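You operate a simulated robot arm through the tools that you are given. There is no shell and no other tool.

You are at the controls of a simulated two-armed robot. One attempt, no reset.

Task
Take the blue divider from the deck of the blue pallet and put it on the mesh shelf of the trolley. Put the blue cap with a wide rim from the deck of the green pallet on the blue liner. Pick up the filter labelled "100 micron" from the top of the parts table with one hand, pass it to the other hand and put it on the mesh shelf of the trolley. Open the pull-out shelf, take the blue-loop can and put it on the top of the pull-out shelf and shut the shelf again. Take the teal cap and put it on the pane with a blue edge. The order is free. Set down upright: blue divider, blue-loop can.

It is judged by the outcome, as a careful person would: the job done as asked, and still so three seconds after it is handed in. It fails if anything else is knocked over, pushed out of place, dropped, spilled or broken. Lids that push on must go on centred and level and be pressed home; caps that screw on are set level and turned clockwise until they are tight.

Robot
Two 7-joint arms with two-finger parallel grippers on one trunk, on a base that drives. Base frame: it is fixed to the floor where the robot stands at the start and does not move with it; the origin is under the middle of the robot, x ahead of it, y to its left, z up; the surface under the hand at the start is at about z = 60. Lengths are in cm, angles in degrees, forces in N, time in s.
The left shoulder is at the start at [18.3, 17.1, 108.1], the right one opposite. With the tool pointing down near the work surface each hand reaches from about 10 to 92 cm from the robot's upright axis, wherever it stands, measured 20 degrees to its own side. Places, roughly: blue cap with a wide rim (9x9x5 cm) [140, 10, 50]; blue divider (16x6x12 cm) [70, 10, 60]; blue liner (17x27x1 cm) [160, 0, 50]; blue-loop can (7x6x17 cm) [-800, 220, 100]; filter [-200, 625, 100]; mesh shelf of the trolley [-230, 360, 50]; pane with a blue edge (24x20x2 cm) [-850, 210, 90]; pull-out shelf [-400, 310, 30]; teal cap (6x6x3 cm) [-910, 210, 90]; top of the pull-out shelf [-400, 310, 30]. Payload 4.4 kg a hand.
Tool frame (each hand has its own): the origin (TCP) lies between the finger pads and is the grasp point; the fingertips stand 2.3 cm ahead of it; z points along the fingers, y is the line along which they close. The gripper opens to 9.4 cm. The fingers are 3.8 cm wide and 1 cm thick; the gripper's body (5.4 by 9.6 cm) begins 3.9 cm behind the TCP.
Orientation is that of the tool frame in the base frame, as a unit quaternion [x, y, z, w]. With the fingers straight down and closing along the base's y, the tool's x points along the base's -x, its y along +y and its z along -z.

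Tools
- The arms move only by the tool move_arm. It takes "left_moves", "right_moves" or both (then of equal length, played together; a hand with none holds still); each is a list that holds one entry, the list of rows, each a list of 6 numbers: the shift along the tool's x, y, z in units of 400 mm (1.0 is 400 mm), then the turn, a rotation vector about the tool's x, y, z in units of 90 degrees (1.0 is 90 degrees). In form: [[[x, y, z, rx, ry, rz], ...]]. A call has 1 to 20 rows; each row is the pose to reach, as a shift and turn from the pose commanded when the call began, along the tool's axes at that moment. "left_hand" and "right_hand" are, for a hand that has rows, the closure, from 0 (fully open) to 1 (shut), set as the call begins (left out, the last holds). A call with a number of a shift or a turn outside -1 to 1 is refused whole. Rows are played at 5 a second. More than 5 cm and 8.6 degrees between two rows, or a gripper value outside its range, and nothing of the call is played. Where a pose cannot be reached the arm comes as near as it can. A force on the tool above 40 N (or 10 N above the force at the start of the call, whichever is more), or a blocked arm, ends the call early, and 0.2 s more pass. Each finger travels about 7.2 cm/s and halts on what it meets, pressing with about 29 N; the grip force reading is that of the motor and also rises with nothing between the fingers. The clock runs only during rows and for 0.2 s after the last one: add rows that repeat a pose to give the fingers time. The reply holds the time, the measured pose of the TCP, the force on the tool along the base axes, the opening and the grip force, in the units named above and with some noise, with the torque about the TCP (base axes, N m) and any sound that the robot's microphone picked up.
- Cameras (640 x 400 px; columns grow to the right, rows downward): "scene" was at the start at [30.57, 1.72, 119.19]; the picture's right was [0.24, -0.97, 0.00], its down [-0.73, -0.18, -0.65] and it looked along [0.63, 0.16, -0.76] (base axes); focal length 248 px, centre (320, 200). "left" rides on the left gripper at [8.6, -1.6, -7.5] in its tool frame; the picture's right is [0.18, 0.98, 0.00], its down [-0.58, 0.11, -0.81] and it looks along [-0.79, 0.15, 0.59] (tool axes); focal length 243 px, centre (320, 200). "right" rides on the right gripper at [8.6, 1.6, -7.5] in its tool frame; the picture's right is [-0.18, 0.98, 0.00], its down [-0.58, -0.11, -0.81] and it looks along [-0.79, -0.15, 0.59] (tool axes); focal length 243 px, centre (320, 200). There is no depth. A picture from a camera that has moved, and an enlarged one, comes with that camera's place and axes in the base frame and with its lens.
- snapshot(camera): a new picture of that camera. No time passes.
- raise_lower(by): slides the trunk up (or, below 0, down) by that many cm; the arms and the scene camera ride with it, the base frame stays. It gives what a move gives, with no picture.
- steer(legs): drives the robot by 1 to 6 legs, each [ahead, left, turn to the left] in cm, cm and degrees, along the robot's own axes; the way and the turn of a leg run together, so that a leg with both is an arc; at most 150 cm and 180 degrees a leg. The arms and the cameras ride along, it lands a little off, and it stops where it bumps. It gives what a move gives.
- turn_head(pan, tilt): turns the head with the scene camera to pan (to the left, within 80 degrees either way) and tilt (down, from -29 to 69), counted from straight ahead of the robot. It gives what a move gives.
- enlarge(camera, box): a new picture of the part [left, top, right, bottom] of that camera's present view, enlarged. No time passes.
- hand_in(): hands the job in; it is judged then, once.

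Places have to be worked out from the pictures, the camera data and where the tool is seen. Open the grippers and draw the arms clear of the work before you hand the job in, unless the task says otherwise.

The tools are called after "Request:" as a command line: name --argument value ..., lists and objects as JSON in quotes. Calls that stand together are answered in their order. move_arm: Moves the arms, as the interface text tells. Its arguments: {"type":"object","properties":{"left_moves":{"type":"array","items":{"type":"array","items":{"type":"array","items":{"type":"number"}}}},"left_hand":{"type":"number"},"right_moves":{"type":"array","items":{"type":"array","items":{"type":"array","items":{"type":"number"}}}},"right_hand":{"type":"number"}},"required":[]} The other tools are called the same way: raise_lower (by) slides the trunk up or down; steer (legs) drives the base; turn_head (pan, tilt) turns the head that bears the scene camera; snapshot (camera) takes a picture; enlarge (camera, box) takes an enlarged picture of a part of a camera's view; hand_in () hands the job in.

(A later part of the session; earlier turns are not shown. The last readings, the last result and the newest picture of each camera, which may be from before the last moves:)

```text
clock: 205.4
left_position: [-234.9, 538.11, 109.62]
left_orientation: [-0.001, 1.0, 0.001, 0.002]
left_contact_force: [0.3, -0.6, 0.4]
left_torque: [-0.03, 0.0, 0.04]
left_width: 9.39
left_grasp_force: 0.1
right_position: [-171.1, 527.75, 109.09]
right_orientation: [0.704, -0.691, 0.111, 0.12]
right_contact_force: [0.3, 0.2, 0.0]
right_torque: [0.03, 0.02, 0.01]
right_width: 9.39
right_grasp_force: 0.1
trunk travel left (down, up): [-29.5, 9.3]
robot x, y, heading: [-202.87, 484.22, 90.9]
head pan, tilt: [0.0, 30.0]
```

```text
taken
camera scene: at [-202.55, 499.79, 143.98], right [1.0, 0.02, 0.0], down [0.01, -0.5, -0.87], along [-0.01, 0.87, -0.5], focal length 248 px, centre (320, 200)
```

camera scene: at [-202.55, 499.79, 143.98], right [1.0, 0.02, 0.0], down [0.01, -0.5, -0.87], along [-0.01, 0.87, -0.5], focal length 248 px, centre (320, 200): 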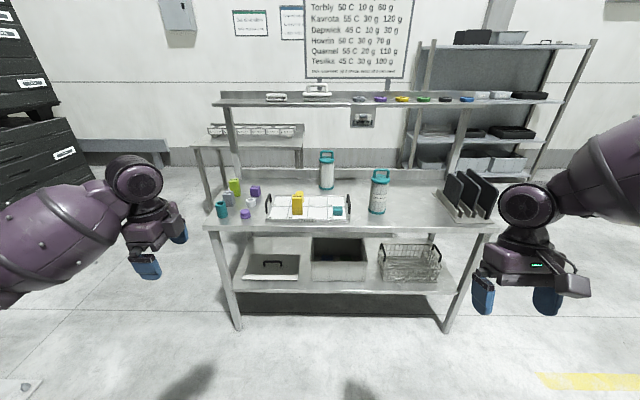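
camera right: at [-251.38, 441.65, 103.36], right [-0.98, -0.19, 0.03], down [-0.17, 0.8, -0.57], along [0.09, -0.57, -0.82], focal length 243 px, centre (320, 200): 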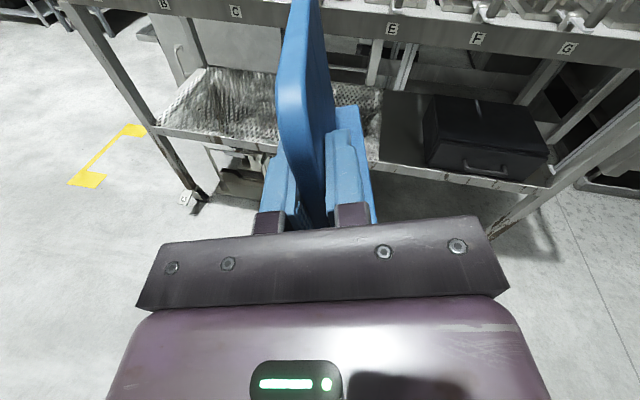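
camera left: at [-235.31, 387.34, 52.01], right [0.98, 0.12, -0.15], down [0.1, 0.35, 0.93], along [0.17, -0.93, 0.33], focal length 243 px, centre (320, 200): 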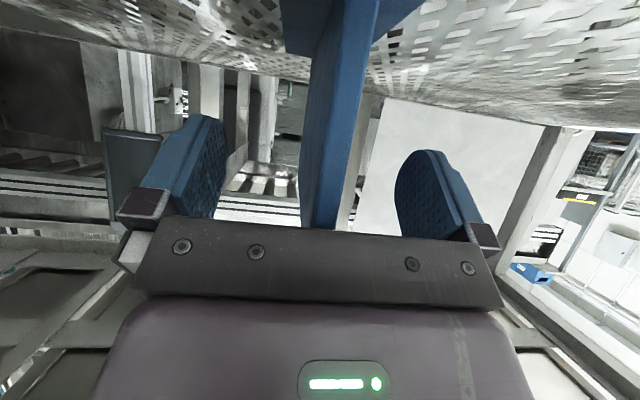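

Request:
enlarge --camera "scene" --box '[200, 130, 400, 255]'

Request:
enlarge --camera "scene" --box '[300, 140, 400, 220]'

```text
3.20 times, centred on (300, 192) of scene
camera zoom: at [-202.55, 499.79, 143.98], right [1.0, 0.02, 0.0], down [0.01, -0.5, -0.87], along [-0.01, 0.87, -0.5], focal length 795 px, centre (384, 224)
```

zoom: 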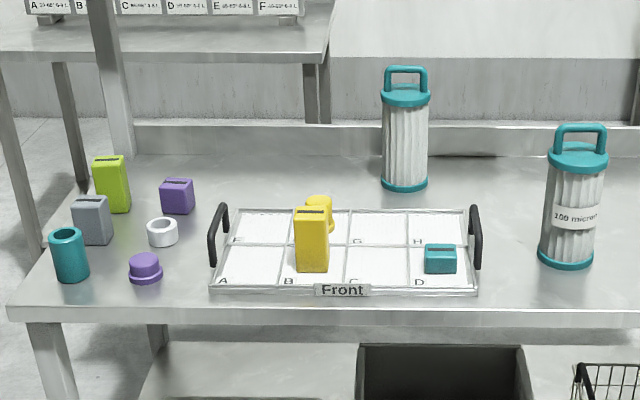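

```text
5.00 times, centred on (350, 180) of scene
camera zoom: at [-202.55, 499.79, 143.98], right [1.0, 0.02, 0.0], down [0.01, -0.5, -0.87], along [-0.01, 0.87, -0.5], focal length 1242 px, centre (170, 300)
```

zoom: 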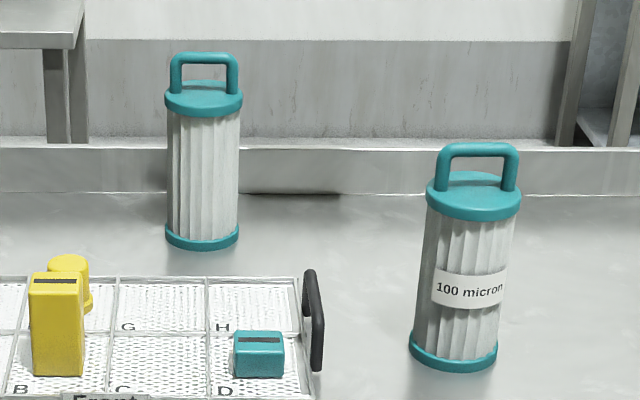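

The "100 micron" filter is the right-hand one, with a teal cap and bail handle. I straighten the right hand, raise the trunk a little, and drive closer.

Request:
raise_lower --by 6

Request:
move_arm --right_moves '[[[0, 0, -0.02, 0.003, -0.07, 0.004], [0, 0, -0.04, 0.006, -0.14, 0.007], [0, 0, -0.06, 0.009, -0.21, 0.011], [0, 0, -0.06, 0.009, -0.21, 0.011]]]'

Request:
steer --legs '[[24, 0, 0]]'

Request:
turn_head --pan -10 --tilt 45

Request:
snapshot --camera "scene"

Request:
snapshot --camera "right"

```text
clock: 206.4
left_position: [-234.87, 538.09, 115.59]
left_orientation: [0.0, 1.0, 0.001, 0.002]
left_contact_force: [0.2, 0.2, 0.2]
left_torque: [-0.01, 0.02, 0.01]
left_width: 9.41
left_grasp_force: 0.1
right_position: [-171.02, 527.83, 114.92]
right_orientation: [0.703, -0.692, 0.11, 0.121]
right_contact_force: [-0.1, 0.2, 0.5]
right_torque: [0.01, 0.0, 0.0]
right_width: 9.39
right_grasp_force: 0.0
trunk travel left (down, up): [-35.5, 3.3]
robot x, y, heading: [-202.57, 484.14, 90.9]
head pan, tilt: [0.0, 30.0]
```

```text
clock: 207.4
left_position: [-234.87, 538.22, 115.67]
left_orientation: [0.0, 1.0, 0.001, 0.001]
left_contact_force: [-0.5, -0.4, 0.5]
left_torque: [-0.03, 0.0, 0.0]
left_width: 9.43
left_grasp_force: 0.2
right_position: [-170.96, 528.6, 117.33]
right_orientation: [-0.707, 0.707, 0.001, 0.001]
right_contact_force: [0.5, -0.5, 0.3]
right_torque: [-0.01, 0.02, -0.01]
right_width: 9.41
right_grasp_force: 0.0
trunk travel left (down, up): [-35.5, 3.3]
robot x, y, heading: [-202.2, 484.15, 90.7]
head pan, tilt: [0.0, 30.0]
```

```text
clock: 209.2
left_position: [-235.41, 562.27, 115.76]
left_orientation: [-0.001, 1.0, 0.001, 0.002]
left_contact_force: [0.3, 0.4, -0.5]
left_torque: [-0.03, 0.02, 0.0]
left_width: 9.38
left_grasp_force: 0.1
right_position: [-171.41, 552.89, 117.41]
right_orientation: [0.708, -0.706, 0.0, 0.001]
right_contact_force: [0.2, 0.2, -0.2]
right_torque: [0.01, 0.0, -0.04]
right_width: 9.42
right_grasp_force: 0.0
trunk travel left (down, up): [-35.5, 3.3]
robot x, y, heading: [-202.52, 508.14, 91.1]
head pan, tilt: [0.0, 30.0]
```

```text
clock: 209.9
left_position: [-235.3, 562.17, 115.59]
left_orientation: [-0.001, 1.0, 0.002, 0.001]
left_contact_force: [0.4, 0.6, 0.2]
left_torque: [-0.03, 0.0, -0.01]
left_width: 9.4
left_grasp_force: 0.1
right_position: [-171.48, 552.86, 117.48]
right_orientation: [0.708, -0.706, 0.0, 0.0]
right_contact_force: [-0.3, 0.6, 0.7]
right_torque: [-0.01, -0.01, 0.04]
right_width: 9.4
right_grasp_force: 0.0
trunk travel left (down, up): [-35.5, 3.3]
robot x, y, heading: [-202.77, 508.25, 91.0]
head pan, tilt: [-10.0, 45.0]
```

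```text
taken
camera scene: at [-201.53, 521.74, 147.91], right [0.99, -0.16, 0.0], down [-0.11, -0.7, -0.71], along [0.11, 0.7, -0.71], focal length 248 px, centre (320, 200)
```

scene: 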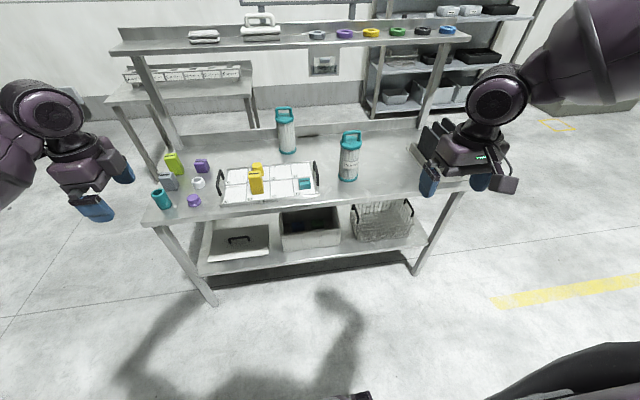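

```text
taken
camera right: at [-172.8, 544.06, 124.9], right [-0.98, 0.18, 0.0], down [0.11, 0.58, 0.81], along [0.15, 0.79, -0.59], focal length 243 px, centre (320, 200)
```

right: 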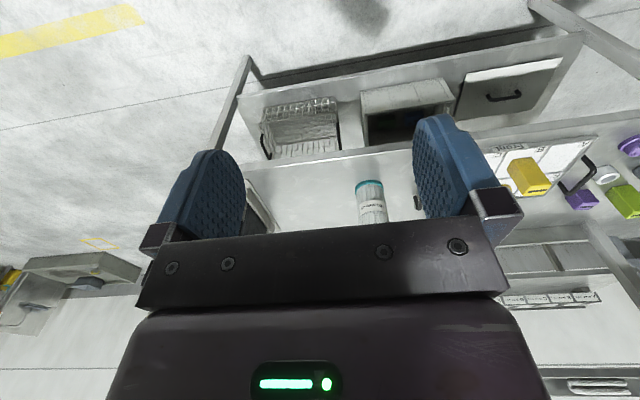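

Combining the views, the table top is at about z≈77 and the filter stands at about (-176.5, 605), some 20 cm tall plus handle. I look at its handle more closely.

Request:
enlarge --camera "scene" --box '[310, 110, 390, 190]'

```text
5.00 times, centred on (350, 150) of scene
camera zoom: at [-201.53, 521.74, 147.91], right [0.99, -0.16, 0.0], down [-0.11, -0.7, -0.71], along [0.11, 0.7, -0.71], focal length 1242 px, centre (170, 450)
```

zoom: 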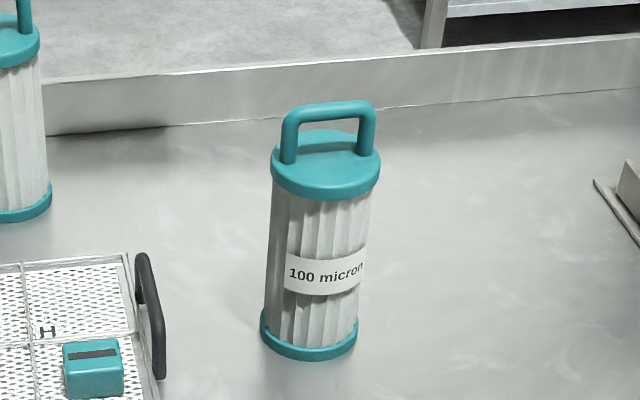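

The handle's bar runs along x, its centre near (-176.3, 603.5, 100). I drive 25 cm closer, then turn the right hand 90° so it closes across the bar and move it above.

Request:
steer --legs '[[25, 0, 0]]'

Request:
move_arm --right_moves '[[[0, 0, 0, 0, 0, -0.091], [0, 0, 0, 0, 0, -0.182], [0, 0, 0, 0, 0, -0.273], [0, 0, 0, 0, 0, -0.364], [0, 0, 0, 0, 0, -0.455], [0, 0, 0, 0, 0, -0.546], [0, 0, 0, 0, 0, -0.637], [0, 0, 0, 0, 0, -0.728], [0, 0, 0, 0, 0, -0.819], [0, 0, 0, 0, 0, -0.91], [0, 0, 0, 0, 0, -1.0], [0, 0, 0, 0, 0, -1.0]]]'

Request:
snapshot --camera "scene"

Request:
snapshot --camera "right"

```text
clock: 211.7
left_position: [-235.58, 587.08, 115.67]
left_orientation: [0.001, 1.0, 0.001, 0.001]
left_contact_force: [0.6, 1.0, 0.2]
left_torque: [0.0, -0.03, 0.01]
left_width: 9.4
left_grasp_force: 0.0
right_position: [-171.53, 577.37, 117.37]
right_orientation: [-0.707, 0.707, 0.0, 0.001]
right_contact_force: [-0.3, 0.3, 0.4]
right_torque: [-0.02, -0.02, 0.03]
right_width: 9.4
right_grasp_force: 0.1
trunk travel left (down, up): [-35.5, 3.3]
robot x, y, heading: [-203.38, 532.97, 90.8]
head pan, tilt: [-10.0, 45.0]
```

```text
clock: 214.3
left_position: [-235.54, 587.0, 115.75]
left_orientation: [0.0, 1.0, 0.002, 0.001]
left_contact_force: [0.2, 0.7, -0.6]
left_torque: [0.02, 0.01, -0.01]
left_width: 9.38
left_grasp_force: 0.1
right_position: [-171.59, 577.26, 117.33]
right_orientation: [1.0, 0.0, 0.0, -0.001]
right_contact_force: [-0.3, 1.1, 0.4]
right_torque: [0.0, 0.02, 0.01]
right_width: 9.42
right_grasp_force: 0.1
trunk travel left (down, up): [-35.5, 3.3]
robot x, y, heading: [-203.11, 533.13, 90.9]
head pan, tilt: [-10.0, 45.0]
```

```text
taken
camera scene: at [-201.84, 546.42, 147.9], right [0.99, -0.16, 0.0], down [-0.11, -0.7, -0.71], along [0.11, 0.7, -0.71], focal length 248 px, centre (320, 200)
```

scene: 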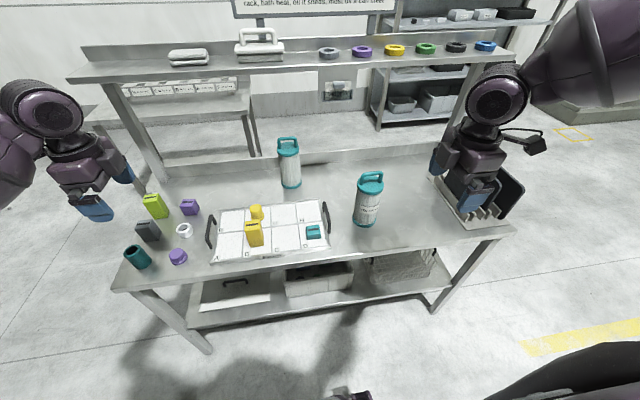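

```text
taken
camera right: at [-162.8, 575.63, 124.88], right [-0.18, -0.98, 0.0], down [-0.58, 0.11, 0.81], along [-0.79, 0.15, -0.59], focal length 243 px, centre (320, 200)
```

right: 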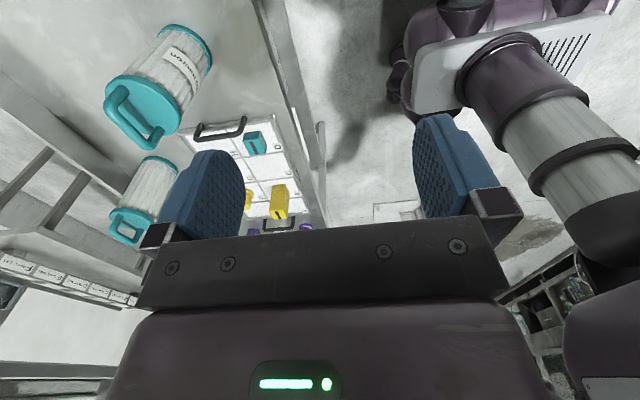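

Request:
enlarge --camera "scene" --box '[330, 160, 410, 240]'

Request:
enlarge --camera "right" --box '[80, 0, 240, 160]'

```text
5.00 times, centred on (370, 200) of scene
camera zoom: at [-201.84, 546.42, 147.9], right [0.99, -0.16, 0.0], down [-0.11, -0.7, -0.71], along [0.11, 0.7, -0.71], focal length 1242 px, centre (70, 200)
```

zoom: 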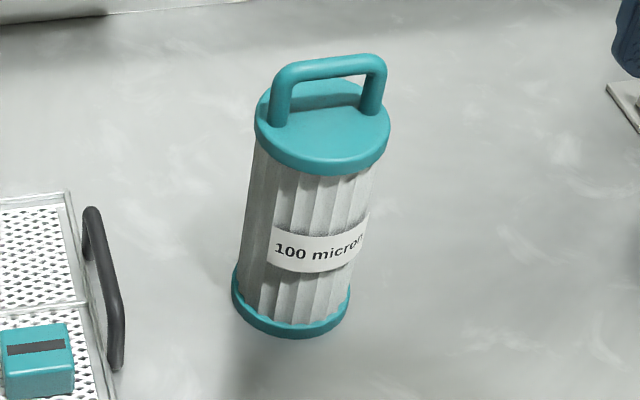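

```text
2.50 times, centred on (160, 80) of right
camera zoom: at [-162.8, 575.63, 124.88], right [-0.18, -0.98, 0.0], down [-0.58, 0.11, 0.81], along [-0.79, 0.15, -0.59], focal length 606 px, centre (720, 500)
```

zoom: 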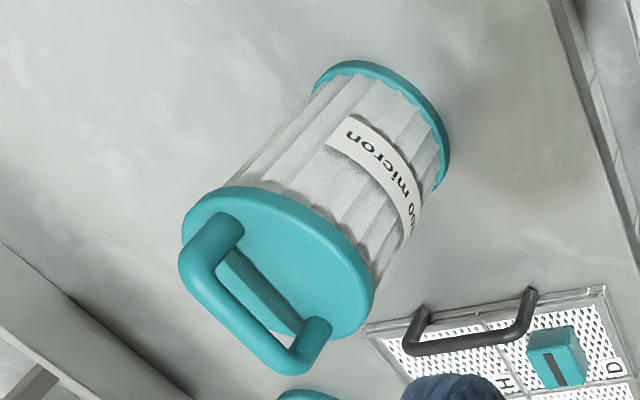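

Both views agree: the handle bar's centre is at (-176.9, 602.4, 100). I move the right hand above it.

Request:
move_arm --right_moves '[[[-0.022, -0.104, 0.03, 0, 0, 0], [-0.044, -0.208, 0.06, 0, 0, 0], [-0.066, -0.312, 0.09, 0, 0, 0], [-0.088, -0.417, 0.12, 0, 0, 0], [-0.11, -0.521, 0.15, 0, 0, 0], [-0.1325, -0.626, 0.1825, 0, 0, 0], [-0.1325, -0.626, 0.1825, 0, 0, 0]]]'

Request:
snapshot --camera "right"

Request:
enlarge --camera "scene" --box '[300, 100, 460, 240]'

```text
clock: 215.9
left_position: [-235.59, 586.94, 115.64]
left_orientation: [0.0, 1.0, 0.002, 0.001]
left_contact_force: [0.0, -0.1, -0.3]
left_torque: [-0.03, 0.02, 0.02]
left_width: 9.42
left_grasp_force: 0.0
right_position: [-170.07, 587.47, 118.5]
right_orientation: [1.0, 0.0, -0.001, -0.001]
right_contact_force: [-0.9, -0.4, -0.2]
right_torque: [0.02, 0.0, 0.0]
right_width: 9.39
right_grasp_force: 0.1
right hand out of reach, approached as far as the arm can: row 2, 3, 4, 5, 6, 7
trunk travel left (down, up): [-35.5, 3.3]
robot x, y, heading: [-203.24, 532.67, 90.9]
head pan, tilt: [-10.0, 45.0]
```

```text
taken
camera right: at [-161.13, 585.72, 126.08], right [-0.19, -0.98, 0.0], down [-0.58, 0.11, 0.81], along [-0.79, 0.15, -0.59], focal length 243 px, centre (320, 200)
```

right: 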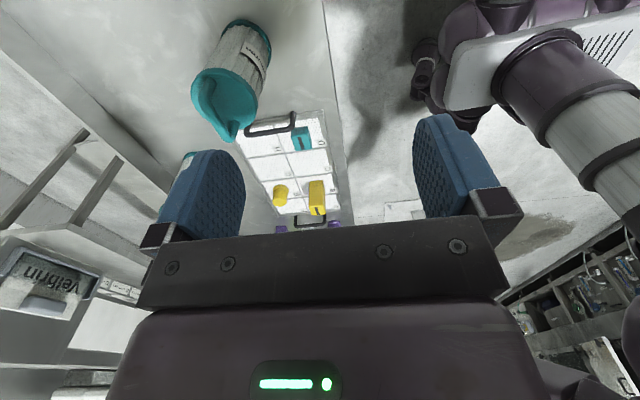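

```text
2.86 times, centred on (380, 170) of scene
camera zoom: at [-201.85, 546.4, 147.9], right [0.99, -0.16, 0.0], down [-0.11, -0.7, -0.71], along [0.11, 0.7, -0.71], focal length 710 px, centre (149, 286)
```

zoom: 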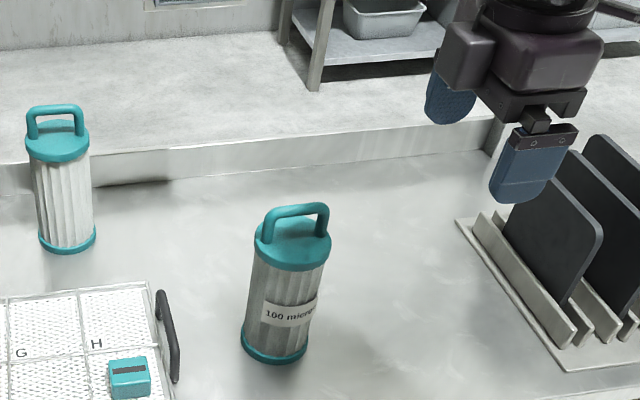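

Too far for the raised trunk (it leans back). I pull the right hand back and up a little, lower the trunk by 15 cm, and try again.

Request:
move_arm --right_moves '[[[0, 0.1, -0.05, 0, 0, 0], [0, 0.2, -0.1, 0, 0, 0], [0, 0.25, -0.1, 0, 0, 0], [0, 0.25, -0.1, 0, 0, 0]]]' --left_moves '[[[0.05, 0, -0.1, 0, 0, 0], [0.1, 0, -0.2, 0, 0, 0], [0.15, 0, -0.25, 0, 0, 0], [0.15, 0, -0.25, 0, 0, 0]]]'

Request:
raise_lower --by -15

Request:
snapshot --camera "scene"

```text
clock: 216.9
left_position: [-241.57, 586.99, 125.51]
left_orientation: [0.0, 1.0, 0.0, 0.0]
left_contact_force: [-0.5, 0.3, 0.1]
left_torque: [0.0, 0.01, 0.04]
left_width: 9.42
left_grasp_force: 0.0
right_position: [-170.07, 577.75, 122.71]
right_orientation: [1.0, -0.001, -0.001, -0.001]
right_contact_force: [0.2, 0.7, -0.9]
right_torque: [0.0, 0.03, -0.02]
right_width: 9.37
right_grasp_force: 0.0
trunk travel left (down, up): [-35.5, 3.3]
robot x, y, heading: [-203.11, 532.8, 90.6]
head pan, tilt: [-10.0, 45.0]
```

```text
clock: 218.7
left_position: [-241.64, 586.89, 110.86]
left_orientation: [0.001, 1.0, 0.002, 0.001]
left_contact_force: [-0.3, 1.0, -0.1]
left_torque: [0.03, -0.02, 0.04]
left_width: 9.41
left_grasp_force: 0.0
right_position: [-170.39, 577.5, 107.93]
right_orientation: [1.0, 0.0, 0.0, -0.002]
right_contact_force: [-0.4, -0.5, 0.3]
right_torque: [0.0, 0.01, 0.0]
right_width: 9.42
right_grasp_force: 0.0
trunk travel left (down, up): [-20.5, 18.3]
robot x, y, heading: [-203.18, 533.35, 90.9]
head pan, tilt: [-10.0, 45.0]
```

```text
taken
camera scene: at [-201.94, 553.17, 132.2], right [0.99, -0.16, 0.0], down [-0.11, -0.7, -0.71], along [0.11, 0.7, -0.71], focal length 248 px, centre (320, 200)
```

scene: 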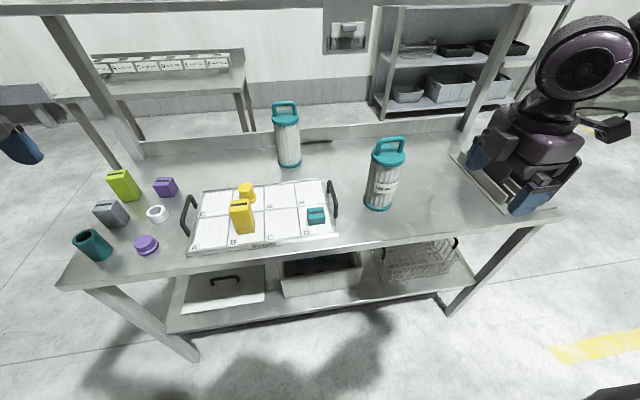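

Request:
move_arm --right_moves '[[[-0.027, -0.104, -0.04, 0, 0, 0], [-0.054, -0.208, -0.075, 0, 0, 0], [-0.081, -0.312, -0.075, 0, 0, 0], [-0.108, -0.416, -0.075, 0, 0, 0], [-0.135, -0.52, -0.075, 0, 0, 0], [-0.1625, -0.6225, -0.075, 0, 0, 0], [-0.1625, -0.6225, -0.075, 0, 0, 0]]]'

Request:
snapshot --camera "right"

Request:
enlarge --camera "scene" --box '[300, 60, 500, 220]'

```text
clock: 220.3
left_position: [-241.51, 586.87, 110.74]
left_orientation: [0.0, 1.0, 0.0, 0.001]
left_contact_force: [0.9, -0.7, 0.1]
left_torque: [0.0, 0.03, 0.02]
left_width: 9.4
left_grasp_force: 0.0
right_position: [-174.46, 598.8, 111.41]
right_orientation: [1.0, -0.001, 0.0, -0.001]
right_contact_force: [-0.2, 0.3, 0.7]
right_torque: [-0.01, -0.02, 0.02]
right_width: 9.39
right_grasp_force: 0.1
right hand out of reach, approached as far as the arm can: row 5, 6, 7
trunk travel left (down, up): [-20.5, 18.3]
robot x, y, heading: [-203.12, 532.68, 90.6]
head pan, tilt: [-10.0, 45.0]
```

```text
taken
camera right: at [-165.56, 597.19, 118.91], right [-0.19, -0.98, 0.0], down [-0.58, 0.11, 0.81], along [-0.79, 0.15, -0.59], focal length 243 px, centre (320, 200)
```

right: 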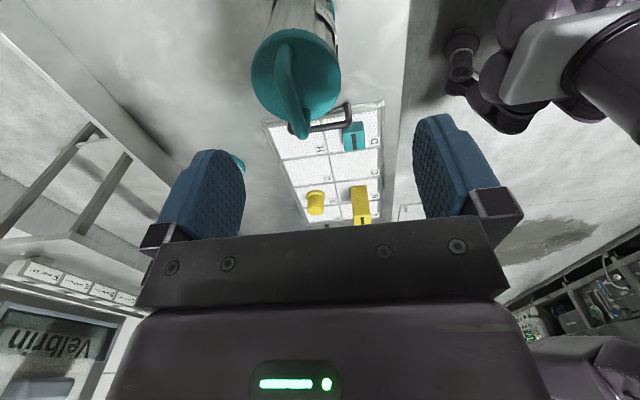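

```text
2.50 times, centred on (400, 140) of scene
camera zoom: at [-201.91, 553.33, 132.15], right [0.99, -0.16, 0.0], down [-0.11, -0.7, -0.71], along [0.11, 0.7, -0.71], focal length 621 px, centre (120, 350)
```

zoom: 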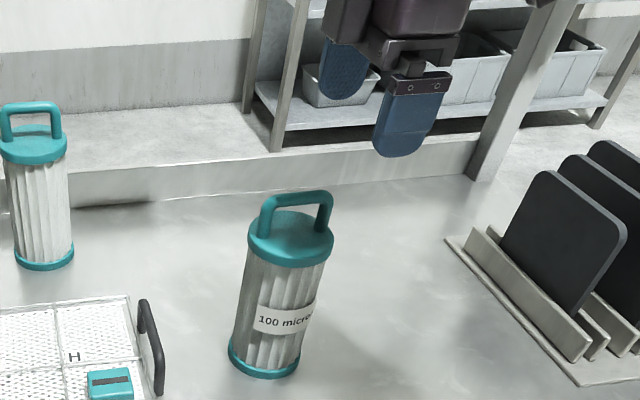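

Short by ~4 cm. I drive 6 cm nearer, keeping the hand above the filter.

Request:
steer --legs '[[7, 0, 0]]'

Request:
snapshot --camera "right"

```text
clock: 221.3
left_position: [-241.65, 594.02, 110.68]
left_orientation: [0.0, 1.0, 0.0, 0.001]
left_contact_force: [0.0, 0.1, 0.1]
left_torque: [-0.01, 0.03, 0.0]
left_width: 9.44
left_grasp_force: 0.1
right_position: [-174.41, 605.79, 111.27]
right_orientation: [1.0, -0.002, 0.0, -0.001]
right_contact_force: [1.4, 0.2, -0.9]
right_torque: [-0.03, 0.03, 0.01]
right_width: 9.39
right_grasp_force: 0.0
trunk travel left (down, up): [-20.5, 18.3]
robot x, y, heading: [-203.03, 539.71, 90.8]
head pan, tilt: [-10.0, 45.0]
```

```text
taken
camera right: at [-165.68, 604.15, 118.89], right [-0.19, -0.98, 0.0], down [-0.58, 0.11, 0.81], along [-0.79, 0.15, -0.59], focal length 243 px, centre (320, 200)
```

right: 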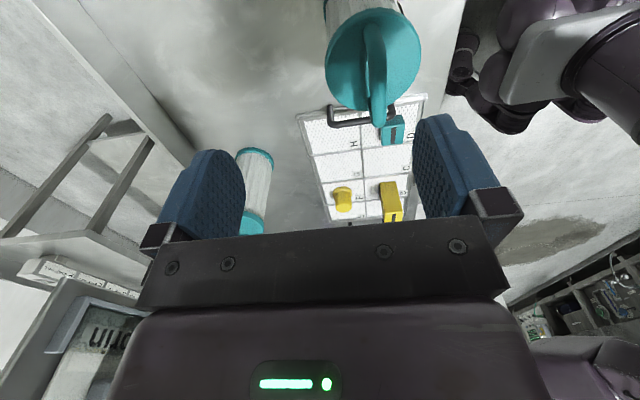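

The bar lies at about (-176.6, 602, 100). I centre over it first.

Request:
move_arm --right_moves '[[[-0.03, 0.05, 0, 0, 0, 0], [-0.055, 0.095, 0.03, 0, 0, 0], [-0.055, 0.095, 0.03, 0, 0, 0]]]'

Request:
enlarge --camera "right" --box '[220, 0, 460, 150]'

```text
clock: 222.1
left_position: [-241.56, 593.9, 110.78]
left_orientation: [0.0, 1.0, 0.0, 0.001]
left_contact_force: [-1.2, 0.4, 0.5]
left_torque: [0.0, 0.0, -0.02]
left_width: 9.4
left_grasp_force: 0.1
right_position: [-176.71, 601.98, 110.09]
right_orientation: [1.0, -0.001, -0.001, -0.001]
right_contact_force: [0.2, 0.0, -0.3]
right_torque: [0.03, -0.01, 0.0]
right_width: 9.4
right_grasp_force: 0.1
trunk travel left (down, up): [-20.5, 18.3]
robot x, y, heading: [-202.95, 539.49, 90.4]
head pan, tilt: [-10.0, 45.0]
```

```text
2.67 times, centred on (340, 75) of right
camera zoom: at [-167.86, 600.33, 117.65], right [-0.19, -0.98, 0.0], down [-0.58, 0.11, 0.81], along [-0.79, 0.15, -0.59], focal length 647 px, centre (267, 533)
```

zoom: 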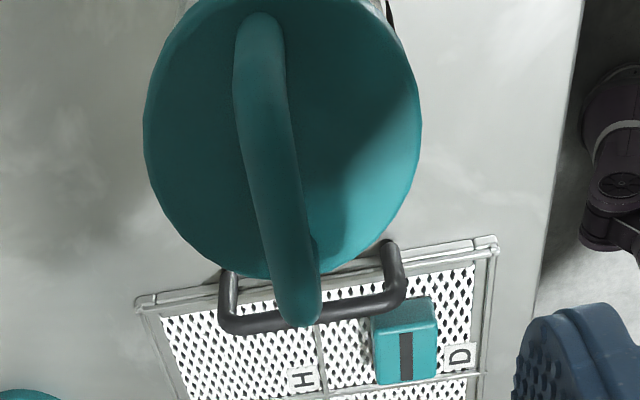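

Centred. I go down to z = 100 and close on the bar.

Request:
move_arm --right_moves '[[[0, 0.01, 0.1, 0, 0, 0], [0, 0.01, 0.18, 0, 0, 0], [0, 0.01, 0.25, 0, 0, 0], [0, 0.01, 0.25, 0, 0, 0]]]'

Request:
snapshot --camera "right"

Request:
enlarge --camera "scene" --box '[300, 60, 500, 220]'

```text
clock: 223.1
left_position: [-241.54, 593.91, 110.59]
left_orientation: [0.0, 1.0, 0.001, 0.001]
left_contact_force: [-0.1, 0.4, -0.2]
left_torque: [0.02, 0.01, 0.02]
left_width: 9.39
left_grasp_force: 0.0
right_position: [-176.01, 600.78, 100.96]
right_orientation: [1.0, -0.002, -0.001, 0.0]
right_contact_force: [-0.1, -0.2, -0.1]
right_torque: [0.04, 0.0, 0.0]
right_width: 9.38
right_grasp_force: 0.0
right hand out of reach, approached as far as the arm can: row 3, 4
trunk travel left (down, up): [-20.5, 18.3]
robot x, y, heading: [-203.51, 539.43, 90.6]
head pan, tilt: [-10.0, 45.0]
```

```text
taken
camera right: at [-167.1, 599.02, 108.36], right [-0.19, -0.98, 0.0], down [-0.58, 0.11, 0.81], along [-0.79, 0.15, -0.59], focal length 243 px, centre (320, 200)
```

right: 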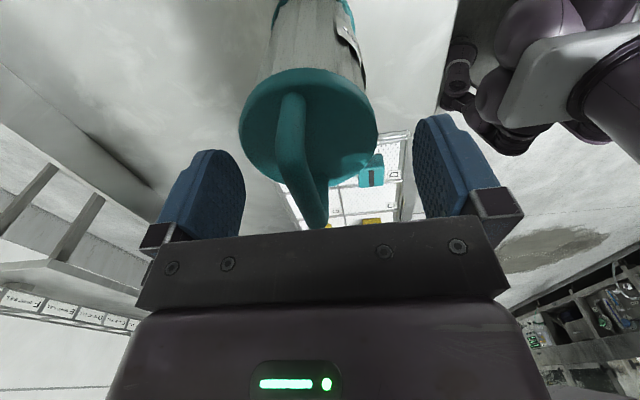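

```text
2.50 times, centred on (400, 140) of scene
camera zoom: at [-202.01, 560.22, 132.16], right [0.99, -0.16, 0.0], down [-0.11, -0.7, -0.71], along [0.11, 0.7, -0.71], focal length 621 px, centre (120, 350)
```

zoom: 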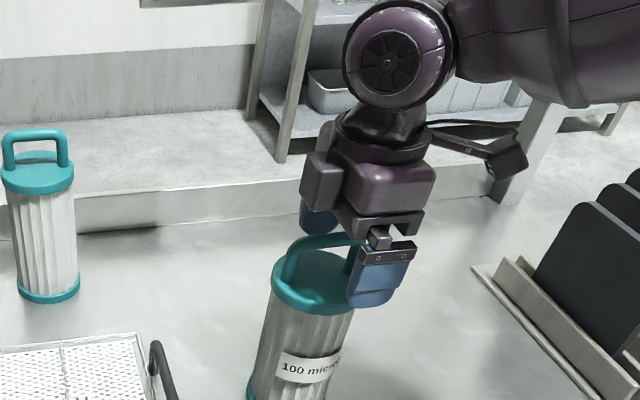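

The hand is at its reach limit about 1 cm high; I lower the trunk by 1.5 cm to seat the fingers deeper, then close.

Request:
raise_lower --by -1.5

Request:
move_arm --right_moves '[[[0, 0, 0, 0, 0, 0], [0, 0, 0, 0, 0, 0], [0, 0, 0, 0, 0, 0], [0, 0, 0, 0, 0, 0], [0, 0, 0, 0, 0, 0], [0, 0, 0, 0, 0, 0]]]' --right_hand 1

Request:
snapshot --camera "right"

```text
clock: 223.7
left_position: [-241.69, 593.77, 109.26]
left_orientation: [0.001, 1.0, 0.002, 0.0]
left_contact_force: [0.5, 0.3, -0.6]
left_torque: [0.0, -0.02, 0.02]
left_width: 9.42
left_grasp_force: 0.1
right_position: [-176.0, 600.75, 99.23]
right_orientation: [1.0, 0.0, 0.0, -0.001]
right_contact_force: [-0.3, 1.8, 3.6]
right_torque: [0.22, 0.03, 0.01]
right_width: 9.4
right_grasp_force: 0.1
trunk travel left (down, up): [-19.0, 19.8]
robot x, y, heading: [-202.84, 540.08, 90.6]
head pan, tilt: [-10.0, 45.0]
```

```text
clock: 225.1
left_position: [-241.62, 593.75, 109.24]
left_orientation: [0.0, 1.0, 0.002, 0.001]
left_contact_force: [0.7, -1.2, 0.5]
left_torque: [-0.02, 0.02, 0.01]
left_width: 9.39
left_grasp_force: 0.1
right_position: [-175.94, 600.64, 99.44]
right_orientation: [1.0, -0.001, -0.001, -0.001]
right_contact_force: [-1.4, -1.5, 4.4]
right_torque: [-0.22, 0.53, 0.0]
right_width: 1.28
right_grasp_force: 28.9
trunk travel left (down, up): [-19.0, 19.8]
robot x, y, heading: [-203.0, 540.05, 90.6]
head pan, tilt: [-10.0, 45.0]
```

```text
taken
camera right: at [-167.2, 598.97, 106.85], right [-0.19, -0.98, 0.0], down [-0.58, 0.11, 0.81], along [-0.79, 0.15, -0.59], focal length 243 px, centre (320, 200)
```

right: 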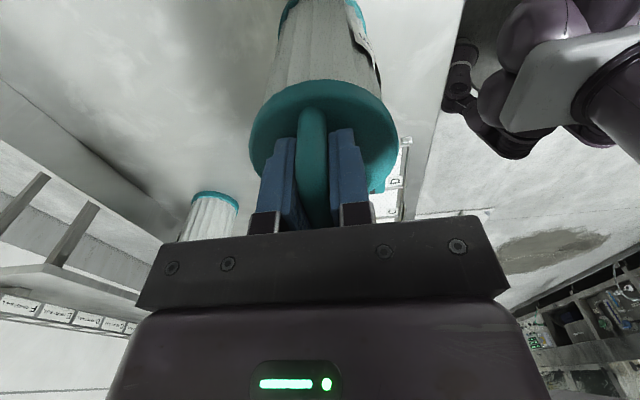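

The handle is gripped (1.28 cm). I lift up and slightly back.

Request:
move_arm --right_moves '[[[0, 0.01, -0.06, 0, 0, 0], [0, 0.04, -0.14, 0, 0, 0], [0, 0.1, -0.22, 0, 0, 0], [0, 0.18, -0.28, 0, 0, 0], [0, 0.28, -0.3, 0, 0, 0], [0, 0.38, -0.3, 0, 0, 0], [0, 0.48, -0.3, 0, 0, 0], [0, 0.48, -0.3, 0, 0, 0]]]'

Request:
snapshot --camera "scene"

Request:
snapshot --camera "right"

```text
clock: 226.9
left_position: [-241.75, 594.02, 109.16]
left_orientation: [0.0, 1.0, 0.001, 0.001]
left_contact_force: [-1.1, 0.1, -0.8]
left_torque: [-0.01, 0.01, 0.01]
left_width: 9.39
left_grasp_force: 0.1
right_position: [-175.9, 581.33, 111.23]
right_orientation: [1.0, -0.002, 0.0, 0.0]
right_contact_force: [0.2, -0.1, -4.1]
right_torque: [0.0, -0.01, -0.03]
right_width: 1.29
right_grasp_force: 29.0
trunk travel left (down, up): [-19.0, 19.8]
robot x, y, heading: [-203.41, 539.98, 90.7]
head pan, tilt: [-10.0, 45.0]
```

```text
taken
camera scene: at [-202.06, 561.66, 130.47], right [0.99, -0.16, 0.0], down [-0.11, -0.7, -0.71], along [0.11, 0.7, -0.71], focal length 248 px, centre (320, 200)
```

scene: 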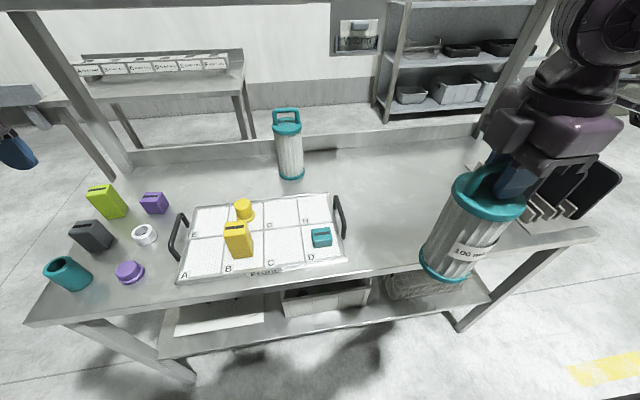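

```text
taken
camera right: at [-167.15, 579.6, 118.66], right [-0.19, -0.98, 0.0], down [-0.58, 0.11, 0.81], along [-0.79, 0.15, -0.59], focal length 243 px, centre (320, 200)
```

right: 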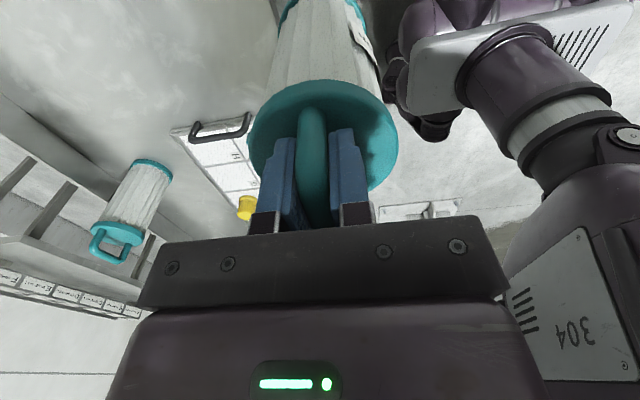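

The filter hangs from the right hand. I back away from the table to make room for the handover.

Request:
steer --legs '[[-65, 0, 0]]'

Request:
move_arm --left_moves '[[[0, 0, 0, 0, -0.0925, 0], [0, 0, 0, 0, -0.185, 0], [0, 0, 0, 0, -0.2775, 0], [0, 0, 0, 0, -0.37, 0], [0, 0, 0, 0, -0.4625, 0], [0, 0, 0, 0, -0.555, 0], [0, 0, 0, 0, -0.6475, 0], [0, 0, 0, 0, -0.74, 0], [0, 0, 0, 0, -0.833, 0], [0, 0, 0, 0, -0.833, 0]]]' --right_moves '[[[-0.06, -0.03, 0, 0, 0, 0], [-0.12, -0.06, 0, 0, 0, 0], [-0.18, -0.09, 0, 0, 0, 0], [-0.24, -0.12, 0, 0, 0, 0], [-0.3, -0.15, 0, 0, 0, 0], [-0.36, -0.18, 0, 0, 0, 0], [-0.42, -0.21, 0, 0, 0, 0], [-0.48, -0.24, 0, 0, 0, 0], [-0.5, -0.27, 0, 0, 0, 0], [-0.5, -0.27, 0, 0, 0, 0]]]'

Request:
turn_head --pan 0 --tilt 45

Request:
snapshot --camera "scene"

Request:
snapshot --camera "left"

```text
clock: 230.5
left_position: [-240.89, 529.65, 109.12]
left_orientation: [-0.003, 1.0, 0.001, 0.0]
left_contact_force: [0.0, -0.1, 0.9]
left_torque: [-0.01, 0.01, -0.02]
left_width: 9.41
left_grasp_force: 0.0
right_position: [-175.27, 517.35, 111.2]
right_orientation: [1.0, 0.002, -0.001, -0.001]
right_contact_force: [-0.5, -0.4, -2.6]
right_torque: [-0.01, -0.03, 0.02]
right_width: 1.28
right_grasp_force: 28.8
trunk travel left (down, up): [-19.0, 19.8]
robot x, y, heading: [-202.39, 475.82, 91.3]
head pan, tilt: [-10.0, 45.0]
```

```text
clock: 232.7
left_position: [-241.0, 529.6, 109.17]
left_orientation: [-0.001, 0.792, 0.003, 0.61]
left_contact_force: [-0.3, 0.4, 0.6]
left_torque: [0.01, -0.01, 0.02]
left_width: 9.38
left_grasp_force: 0.1
right_position: [-189.24, 524.42, 111.3]
right_orientation: [1.0, 0.002, -0.001, -0.002]
right_contact_force: [-0.8, 0.0, -3.9]
right_torque: [0.01, 0.0, 0.01]
right_width: 1.26
right_grasp_force: 28.6
right hand out of reach, approached as far as the arm can: row 7, 8, 9, 10
trunk travel left (down, up): [-19.0, 19.8]
robot x, y, heading: [-202.38, 475.8, 91.0]
head pan, tilt: [-10.0, 45.0]
```

```text
clock: 233.4
left_position: [-240.86, 529.75, 109.17]
left_orientation: [-0.001, 0.793, 0.002, 0.609]
left_contact_force: [0.3, 0.4, 0.1]
left_torque: [0.02, -0.01, -0.04]
left_width: 9.39
left_grasp_force: 0.0
right_position: [-189.31, 524.5, 111.34]
right_orientation: [1.0, 0.002, 0.0, -0.001]
right_contact_force: [-0.5, 0.6, -2.5]
right_torque: [-0.02, -0.04, -0.02]
right_width: 1.28
right_grasp_force: 28.5
trunk travel left (down, up): [-19.0, 19.8]
robot x, y, heading: [-202.47, 475.67, 90.6]
head pan, tilt: [0.0, 45.0]
```

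```text
taken
camera scene: at [-202.57, 497.68, 130.5], right [1.0, 0.02, 0.0], down [0.01, -0.71, -0.71], along [-0.01, 0.71, -0.71], focal length 248 px, centre (320, 200)
```

scene: 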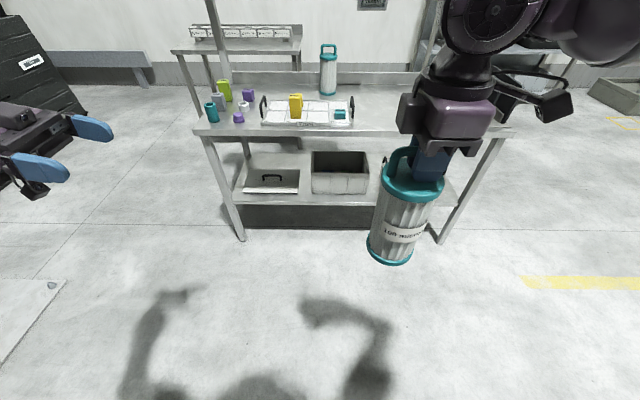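

```text
taken
camera left: at [-250.31, 527.99, 102.74], right [-0.05, 0.98, -0.18], down [-0.63, 0.1, 0.77], along [0.77, 0.15, 0.61], focal length 243 px, centre (320, 200)
```

left: 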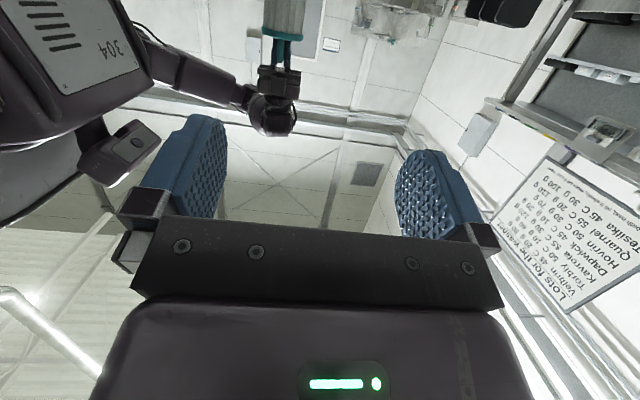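

Request:
enlarge --camera "scene" --box '[340, 120, 480, 280]'

```text
2.50 times, centred on (410, 200) of scene
camera zoom: at [-202.57, 497.68, 130.5], right [1.0, 0.02, 0.0], down [0.01, -0.71, -0.71], along [-0.01, 0.71, -0.71], focal length 621 px, centre (95, 200)
```

zoom: 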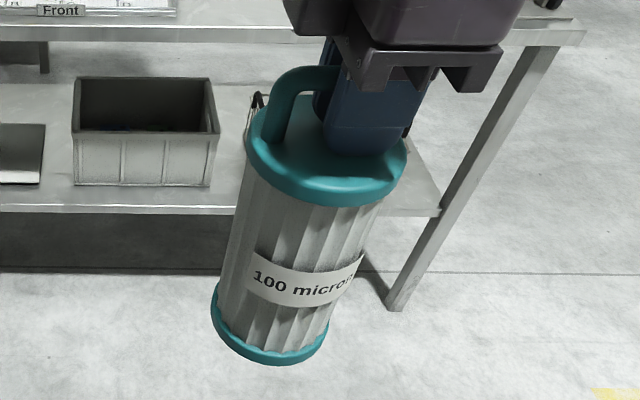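

The filter's body is about 8.1 cm wide (z ≈ 93–107 as it hangs, axis near (-189.5, 524.5)). I bring the left hand, pitched about 10°, to 14 cm short of it.

Request:
move_arm --left_moves '[[[-0.01, -0.016, 0.115, 0, -0.007, 0], [-0.02, -0.032, 0.23, 0, -0.014, 0], [-0.03, -0.049, 0.346, 0, -0.021, 0], [-0.041, -0.065, 0.461, 0, -0.028, 0], [-0.051, -0.081, 0.577, 0, -0.035, 0], [-0.061, -0.097, 0.692, 0, -0.042, 0], [-0.072, -0.114, 0.808, 0, -0.049, 0], [-0.082, -0.13, 0.923, 0, -0.056, 0], [-0.082, -0.13, 0.923, 0, -0.056, 0]]]'

Request:
snapshot --camera "left"

Request:
snapshot --camera "scene"

```text
clock: 235.4
left_position: [-204.41, 524.72, 102.86]
left_orientation: [-0.001, 0.765, 0.002, 0.644]
left_contact_force: [0.1, 0.0, 0.5]
left_torque: [0.01, 0.02, 0.01]
left_width: 9.4
left_grasp_force: 0.0
right_position: [-189.4, 524.51, 111.23]
right_orientation: [1.0, 0.002, -0.001, 0.0]
right_contact_force: [0.3, -0.4, -2.4]
right_torque: [0.0, -0.04, 0.01]
right_width: 1.3
right_grasp_force: 28.8
trunk travel left (down, up): [-19.0, 19.8]
robot x, y, heading: [-202.11, 475.65, 91.2]
head pan, tilt: [0.0, 45.0]
```

```text
taken
camera left: at [-213.17, 522.96, 95.61], right [-0.04, 0.98, -0.18], down [-0.7, 0.1, 0.71], along [0.72, 0.15, 0.68], focal length 243 px, centre (320, 200)
```

left: 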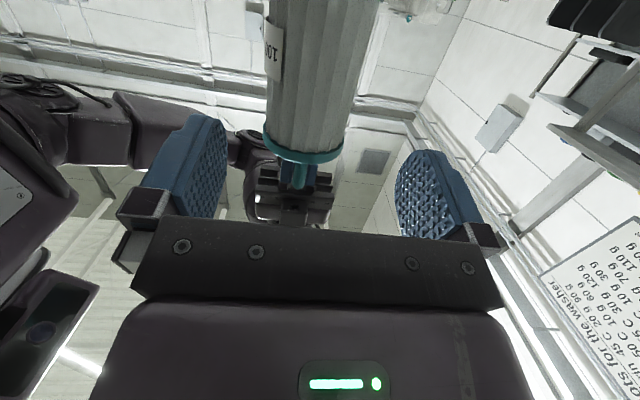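

```text
taken
camera scene: at [-202.61, 497.66, 130.5], right [1.0, 0.02, 0.0], down [0.01, -0.71, -0.71], along [-0.01, 0.71, -0.71], focal length 248 px, centre (320, 200)
```

scene: 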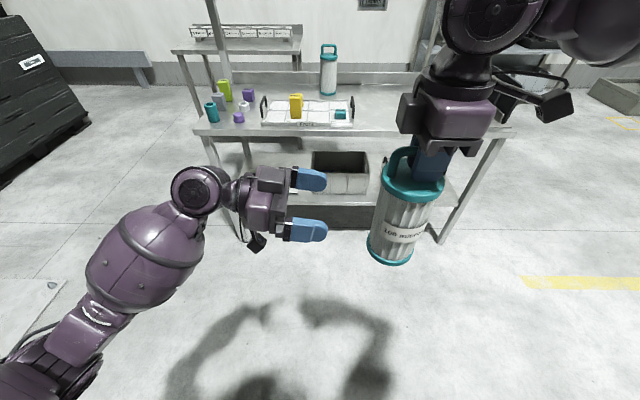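

The left hand is aligned with the filter's axis within 0.2 cm. I advance straight in.

Request:
move_arm --left_moves '[[[-0.015, 0, 0.086, 0, 0, 0], [-0.03, 0, 0.172, 0, 0, 0], [-0.045, 0, 0.259, 0, 0, 0], [-0.053, 0, 0.305, 0, 0, 0], [-0.06, 0, 0.345, 0, 0, 0], [-0.06, 0, 0.345, 0, 0, 0]]]'

Request:
enlarge --camera "scene" --box '[300, 120, 480, 280]'

Request:
snapshot --camera "left"

```text
clock: 236.8
left_position: [-190.38, 524.97, 102.53]
left_orientation: [-0.003, 0.766, 0.002, 0.643]
left_contact_force: [-25.5, 1.1, -17.3]
left_torque: [-0.01, -1.44, -0.13]
left_width: 9.42
left_grasp_force: 0.1
right_position: [-189.34, 524.52, 111.33]
right_orientation: [1.0, 0.002, -0.001, -0.001]
right_contact_force: [25.4, -1.0, 14.4]
right_torque: [-0.11, -0.61, 0.1]
right_width: 1.29
right_grasp_force: 29.1
trunk travel left (down, up): [-19.0, 19.8]
robot x, y, heading: [-202.53, 475.76, 91.0]
head pan, tilt: [0.0, 45.0]
```

```text
2.50 times, centred on (390, 200) of scene
camera zoom: at [-202.59, 497.67, 130.5], right [1.0, 0.02, 0.0], down [0.01, -0.71, -0.71], along [-0.01, 0.71, -0.71], focal length 621 px, centre (145, 200)
```

zoom: 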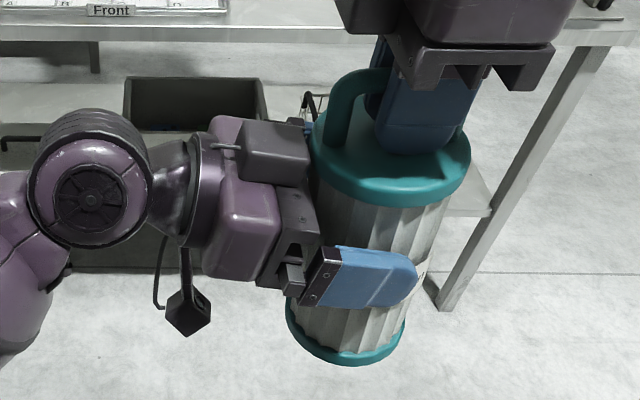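

```text
taken
camera left: at [-199.2, 523.11, 95.51], right [-0.04, 0.98, -0.18], down [-0.69, 0.1, 0.71], along [0.72, 0.15, 0.68], focal length 243 px, centre (320, 200)
```

left: 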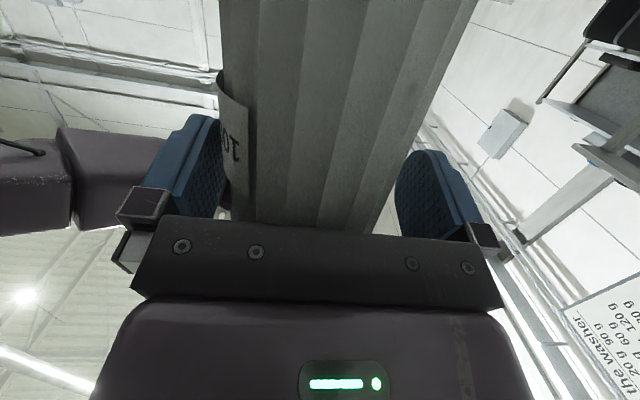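

The palm presses on the cap. I ease back and 1 cm lower to relieve that, shifting 0.2 cm to -y.

Request:
move_arm --left_moves '[[[0.03, -0.006, -0.022, 0, 0, 0], [0.03, -0.006, -0.022, 0, 0, 0]]]'

Request:
enlarge --camera "left" --box '[160, 60, 480, 260]'

```text
clock: 237.4
left_position: [-191.36, 524.31, 101.76]
left_orientation: [-0.001, 0.764, 0.003, 0.645]
left_contact_force: [0.0, -0.1, -0.7]
left_torque: [0.0, 0.0, -0.06]
left_width: 9.42
left_grasp_force: 0.1
right_position: [-189.37, 524.47, 111.17]
right_orientation: [1.0, 0.001, 0.0, -0.002]
right_contact_force: [-0.5, -0.2, -3.3]
right_torque: [0.01, 0.03, 0.03]
right_width: 1.28
right_grasp_force: 28.6
trunk travel left (down, up): [-19.0, 19.8]
robot x, y, heading: [-202.52, 475.88, 91.2]
head pan, tilt: [0.0, 45.0]
```

```text
2.00 times, centred on (320, 160) of left
camera zoom: at [-200.12, 522.76, 94.62], right [-0.03, 0.98, -0.18], down [-0.7, 0.1, 0.71], along [0.72, 0.15, 0.68], focal length 485 px, centre (320, 280)
```

zoom: 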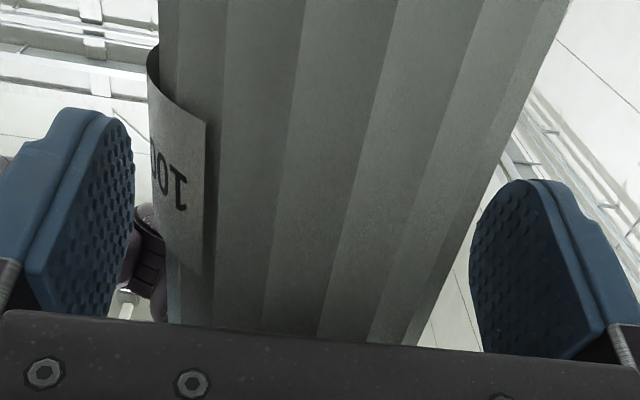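

Request:
move_arm --left_moves '[[[-0.003, 0, 0.017, 0, 0, 0], [-0.003, 0, 0.017, 0, 0, 0]]]'

Request:
move_arm --left_moves '[[[0, 0, 0, 0, 0, 0], [0, 0, 0, 0, 0, 0], [0, 0, 0, 0, 0, 0], [0, 0, 0, 0, 0, 0]]]' --left_hand 1

Request:
snapshot --camera "left"

Request:
enlarge --camera "scene" --box '[300, 120, 480, 280]'

```text
clock: 238.0
left_position: [-190.77, 524.62, 101.77]
left_orientation: [-0.001, 0.766, 0.003, 0.643]
left_contact_force: [0.5, 0.5, 0.3]
left_torque: [-0.01, 0.0, 0.0]
left_width: 9.41
left_grasp_force: 0.1
right_position: [-189.36, 524.59, 111.21]
right_orientation: [1.0, 0.002, 0.0, -0.001]
right_contact_force: [0.2, -0.6, -3.0]
right_torque: [0.03, -0.01, -0.02]
right_width: 1.27
right_grasp_force: 29.6
trunk travel left (down, up): [-19.0, 19.8]
robot x, y, heading: [-202.28, 475.67, 90.9]
head pan, tilt: [0.0, 45.0]
```

```text
clock: 239.0
left_position: [-190.73, 524.55, 101.78]
left_orientation: [0.0, 0.766, 0.001, 0.643]
left_contact_force: [-0.3, -2.0, 0.2]
left_torque: [0.27, 0.02, -0.08]
left_width: 8.33
left_grasp_force: 29.4
right_position: [-189.43, 524.52, 111.4]
right_orientation: [1.0, 0.002, -0.001, -0.001]
right_contact_force: [-0.2, 2.8, -2.3]
right_torque: [-0.08, 0.01, -0.01]
right_width: 1.29
right_grasp_force: 28.6
trunk travel left (down, up): [-19.0, 19.8]
robot x, y, heading: [-202.2, 475.78, 91.0]
head pan, tilt: [0.0, 45.0]
```

```text
taken
camera left: at [-199.54, 522.83, 94.59], right [-0.04, 0.98, -0.18], down [-0.7, 0.1, 0.71], along [0.72, 0.15, 0.68], focal length 243 px, centre (320, 200)
```

left: 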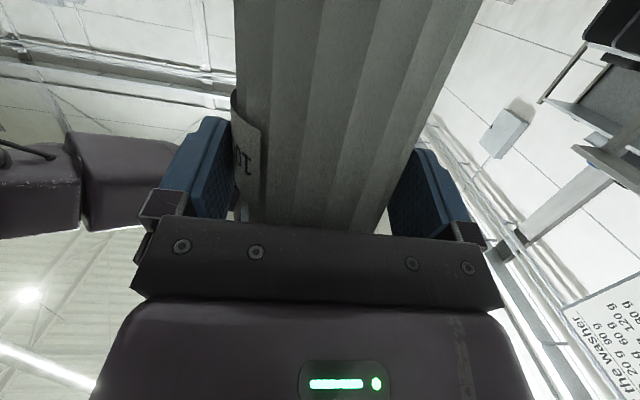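

```text
2.50 times, centred on (390, 200) of scene
camera zoom: at [-202.57, 497.68, 130.5], right [1.0, 0.02, 0.0], down [0.01, -0.71, -0.71], along [-0.01, 0.71, -0.71], focal length 621 px, centre (145, 200)
```

zoom: 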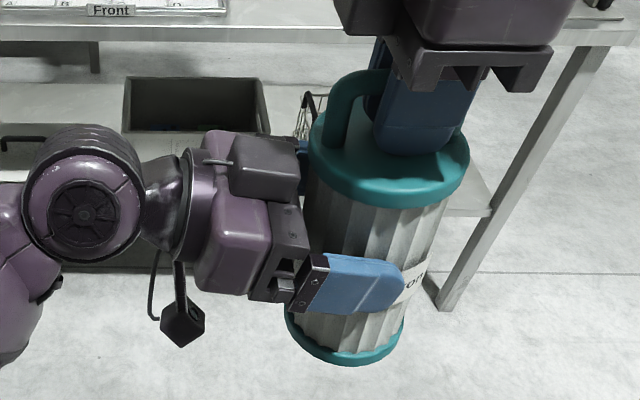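

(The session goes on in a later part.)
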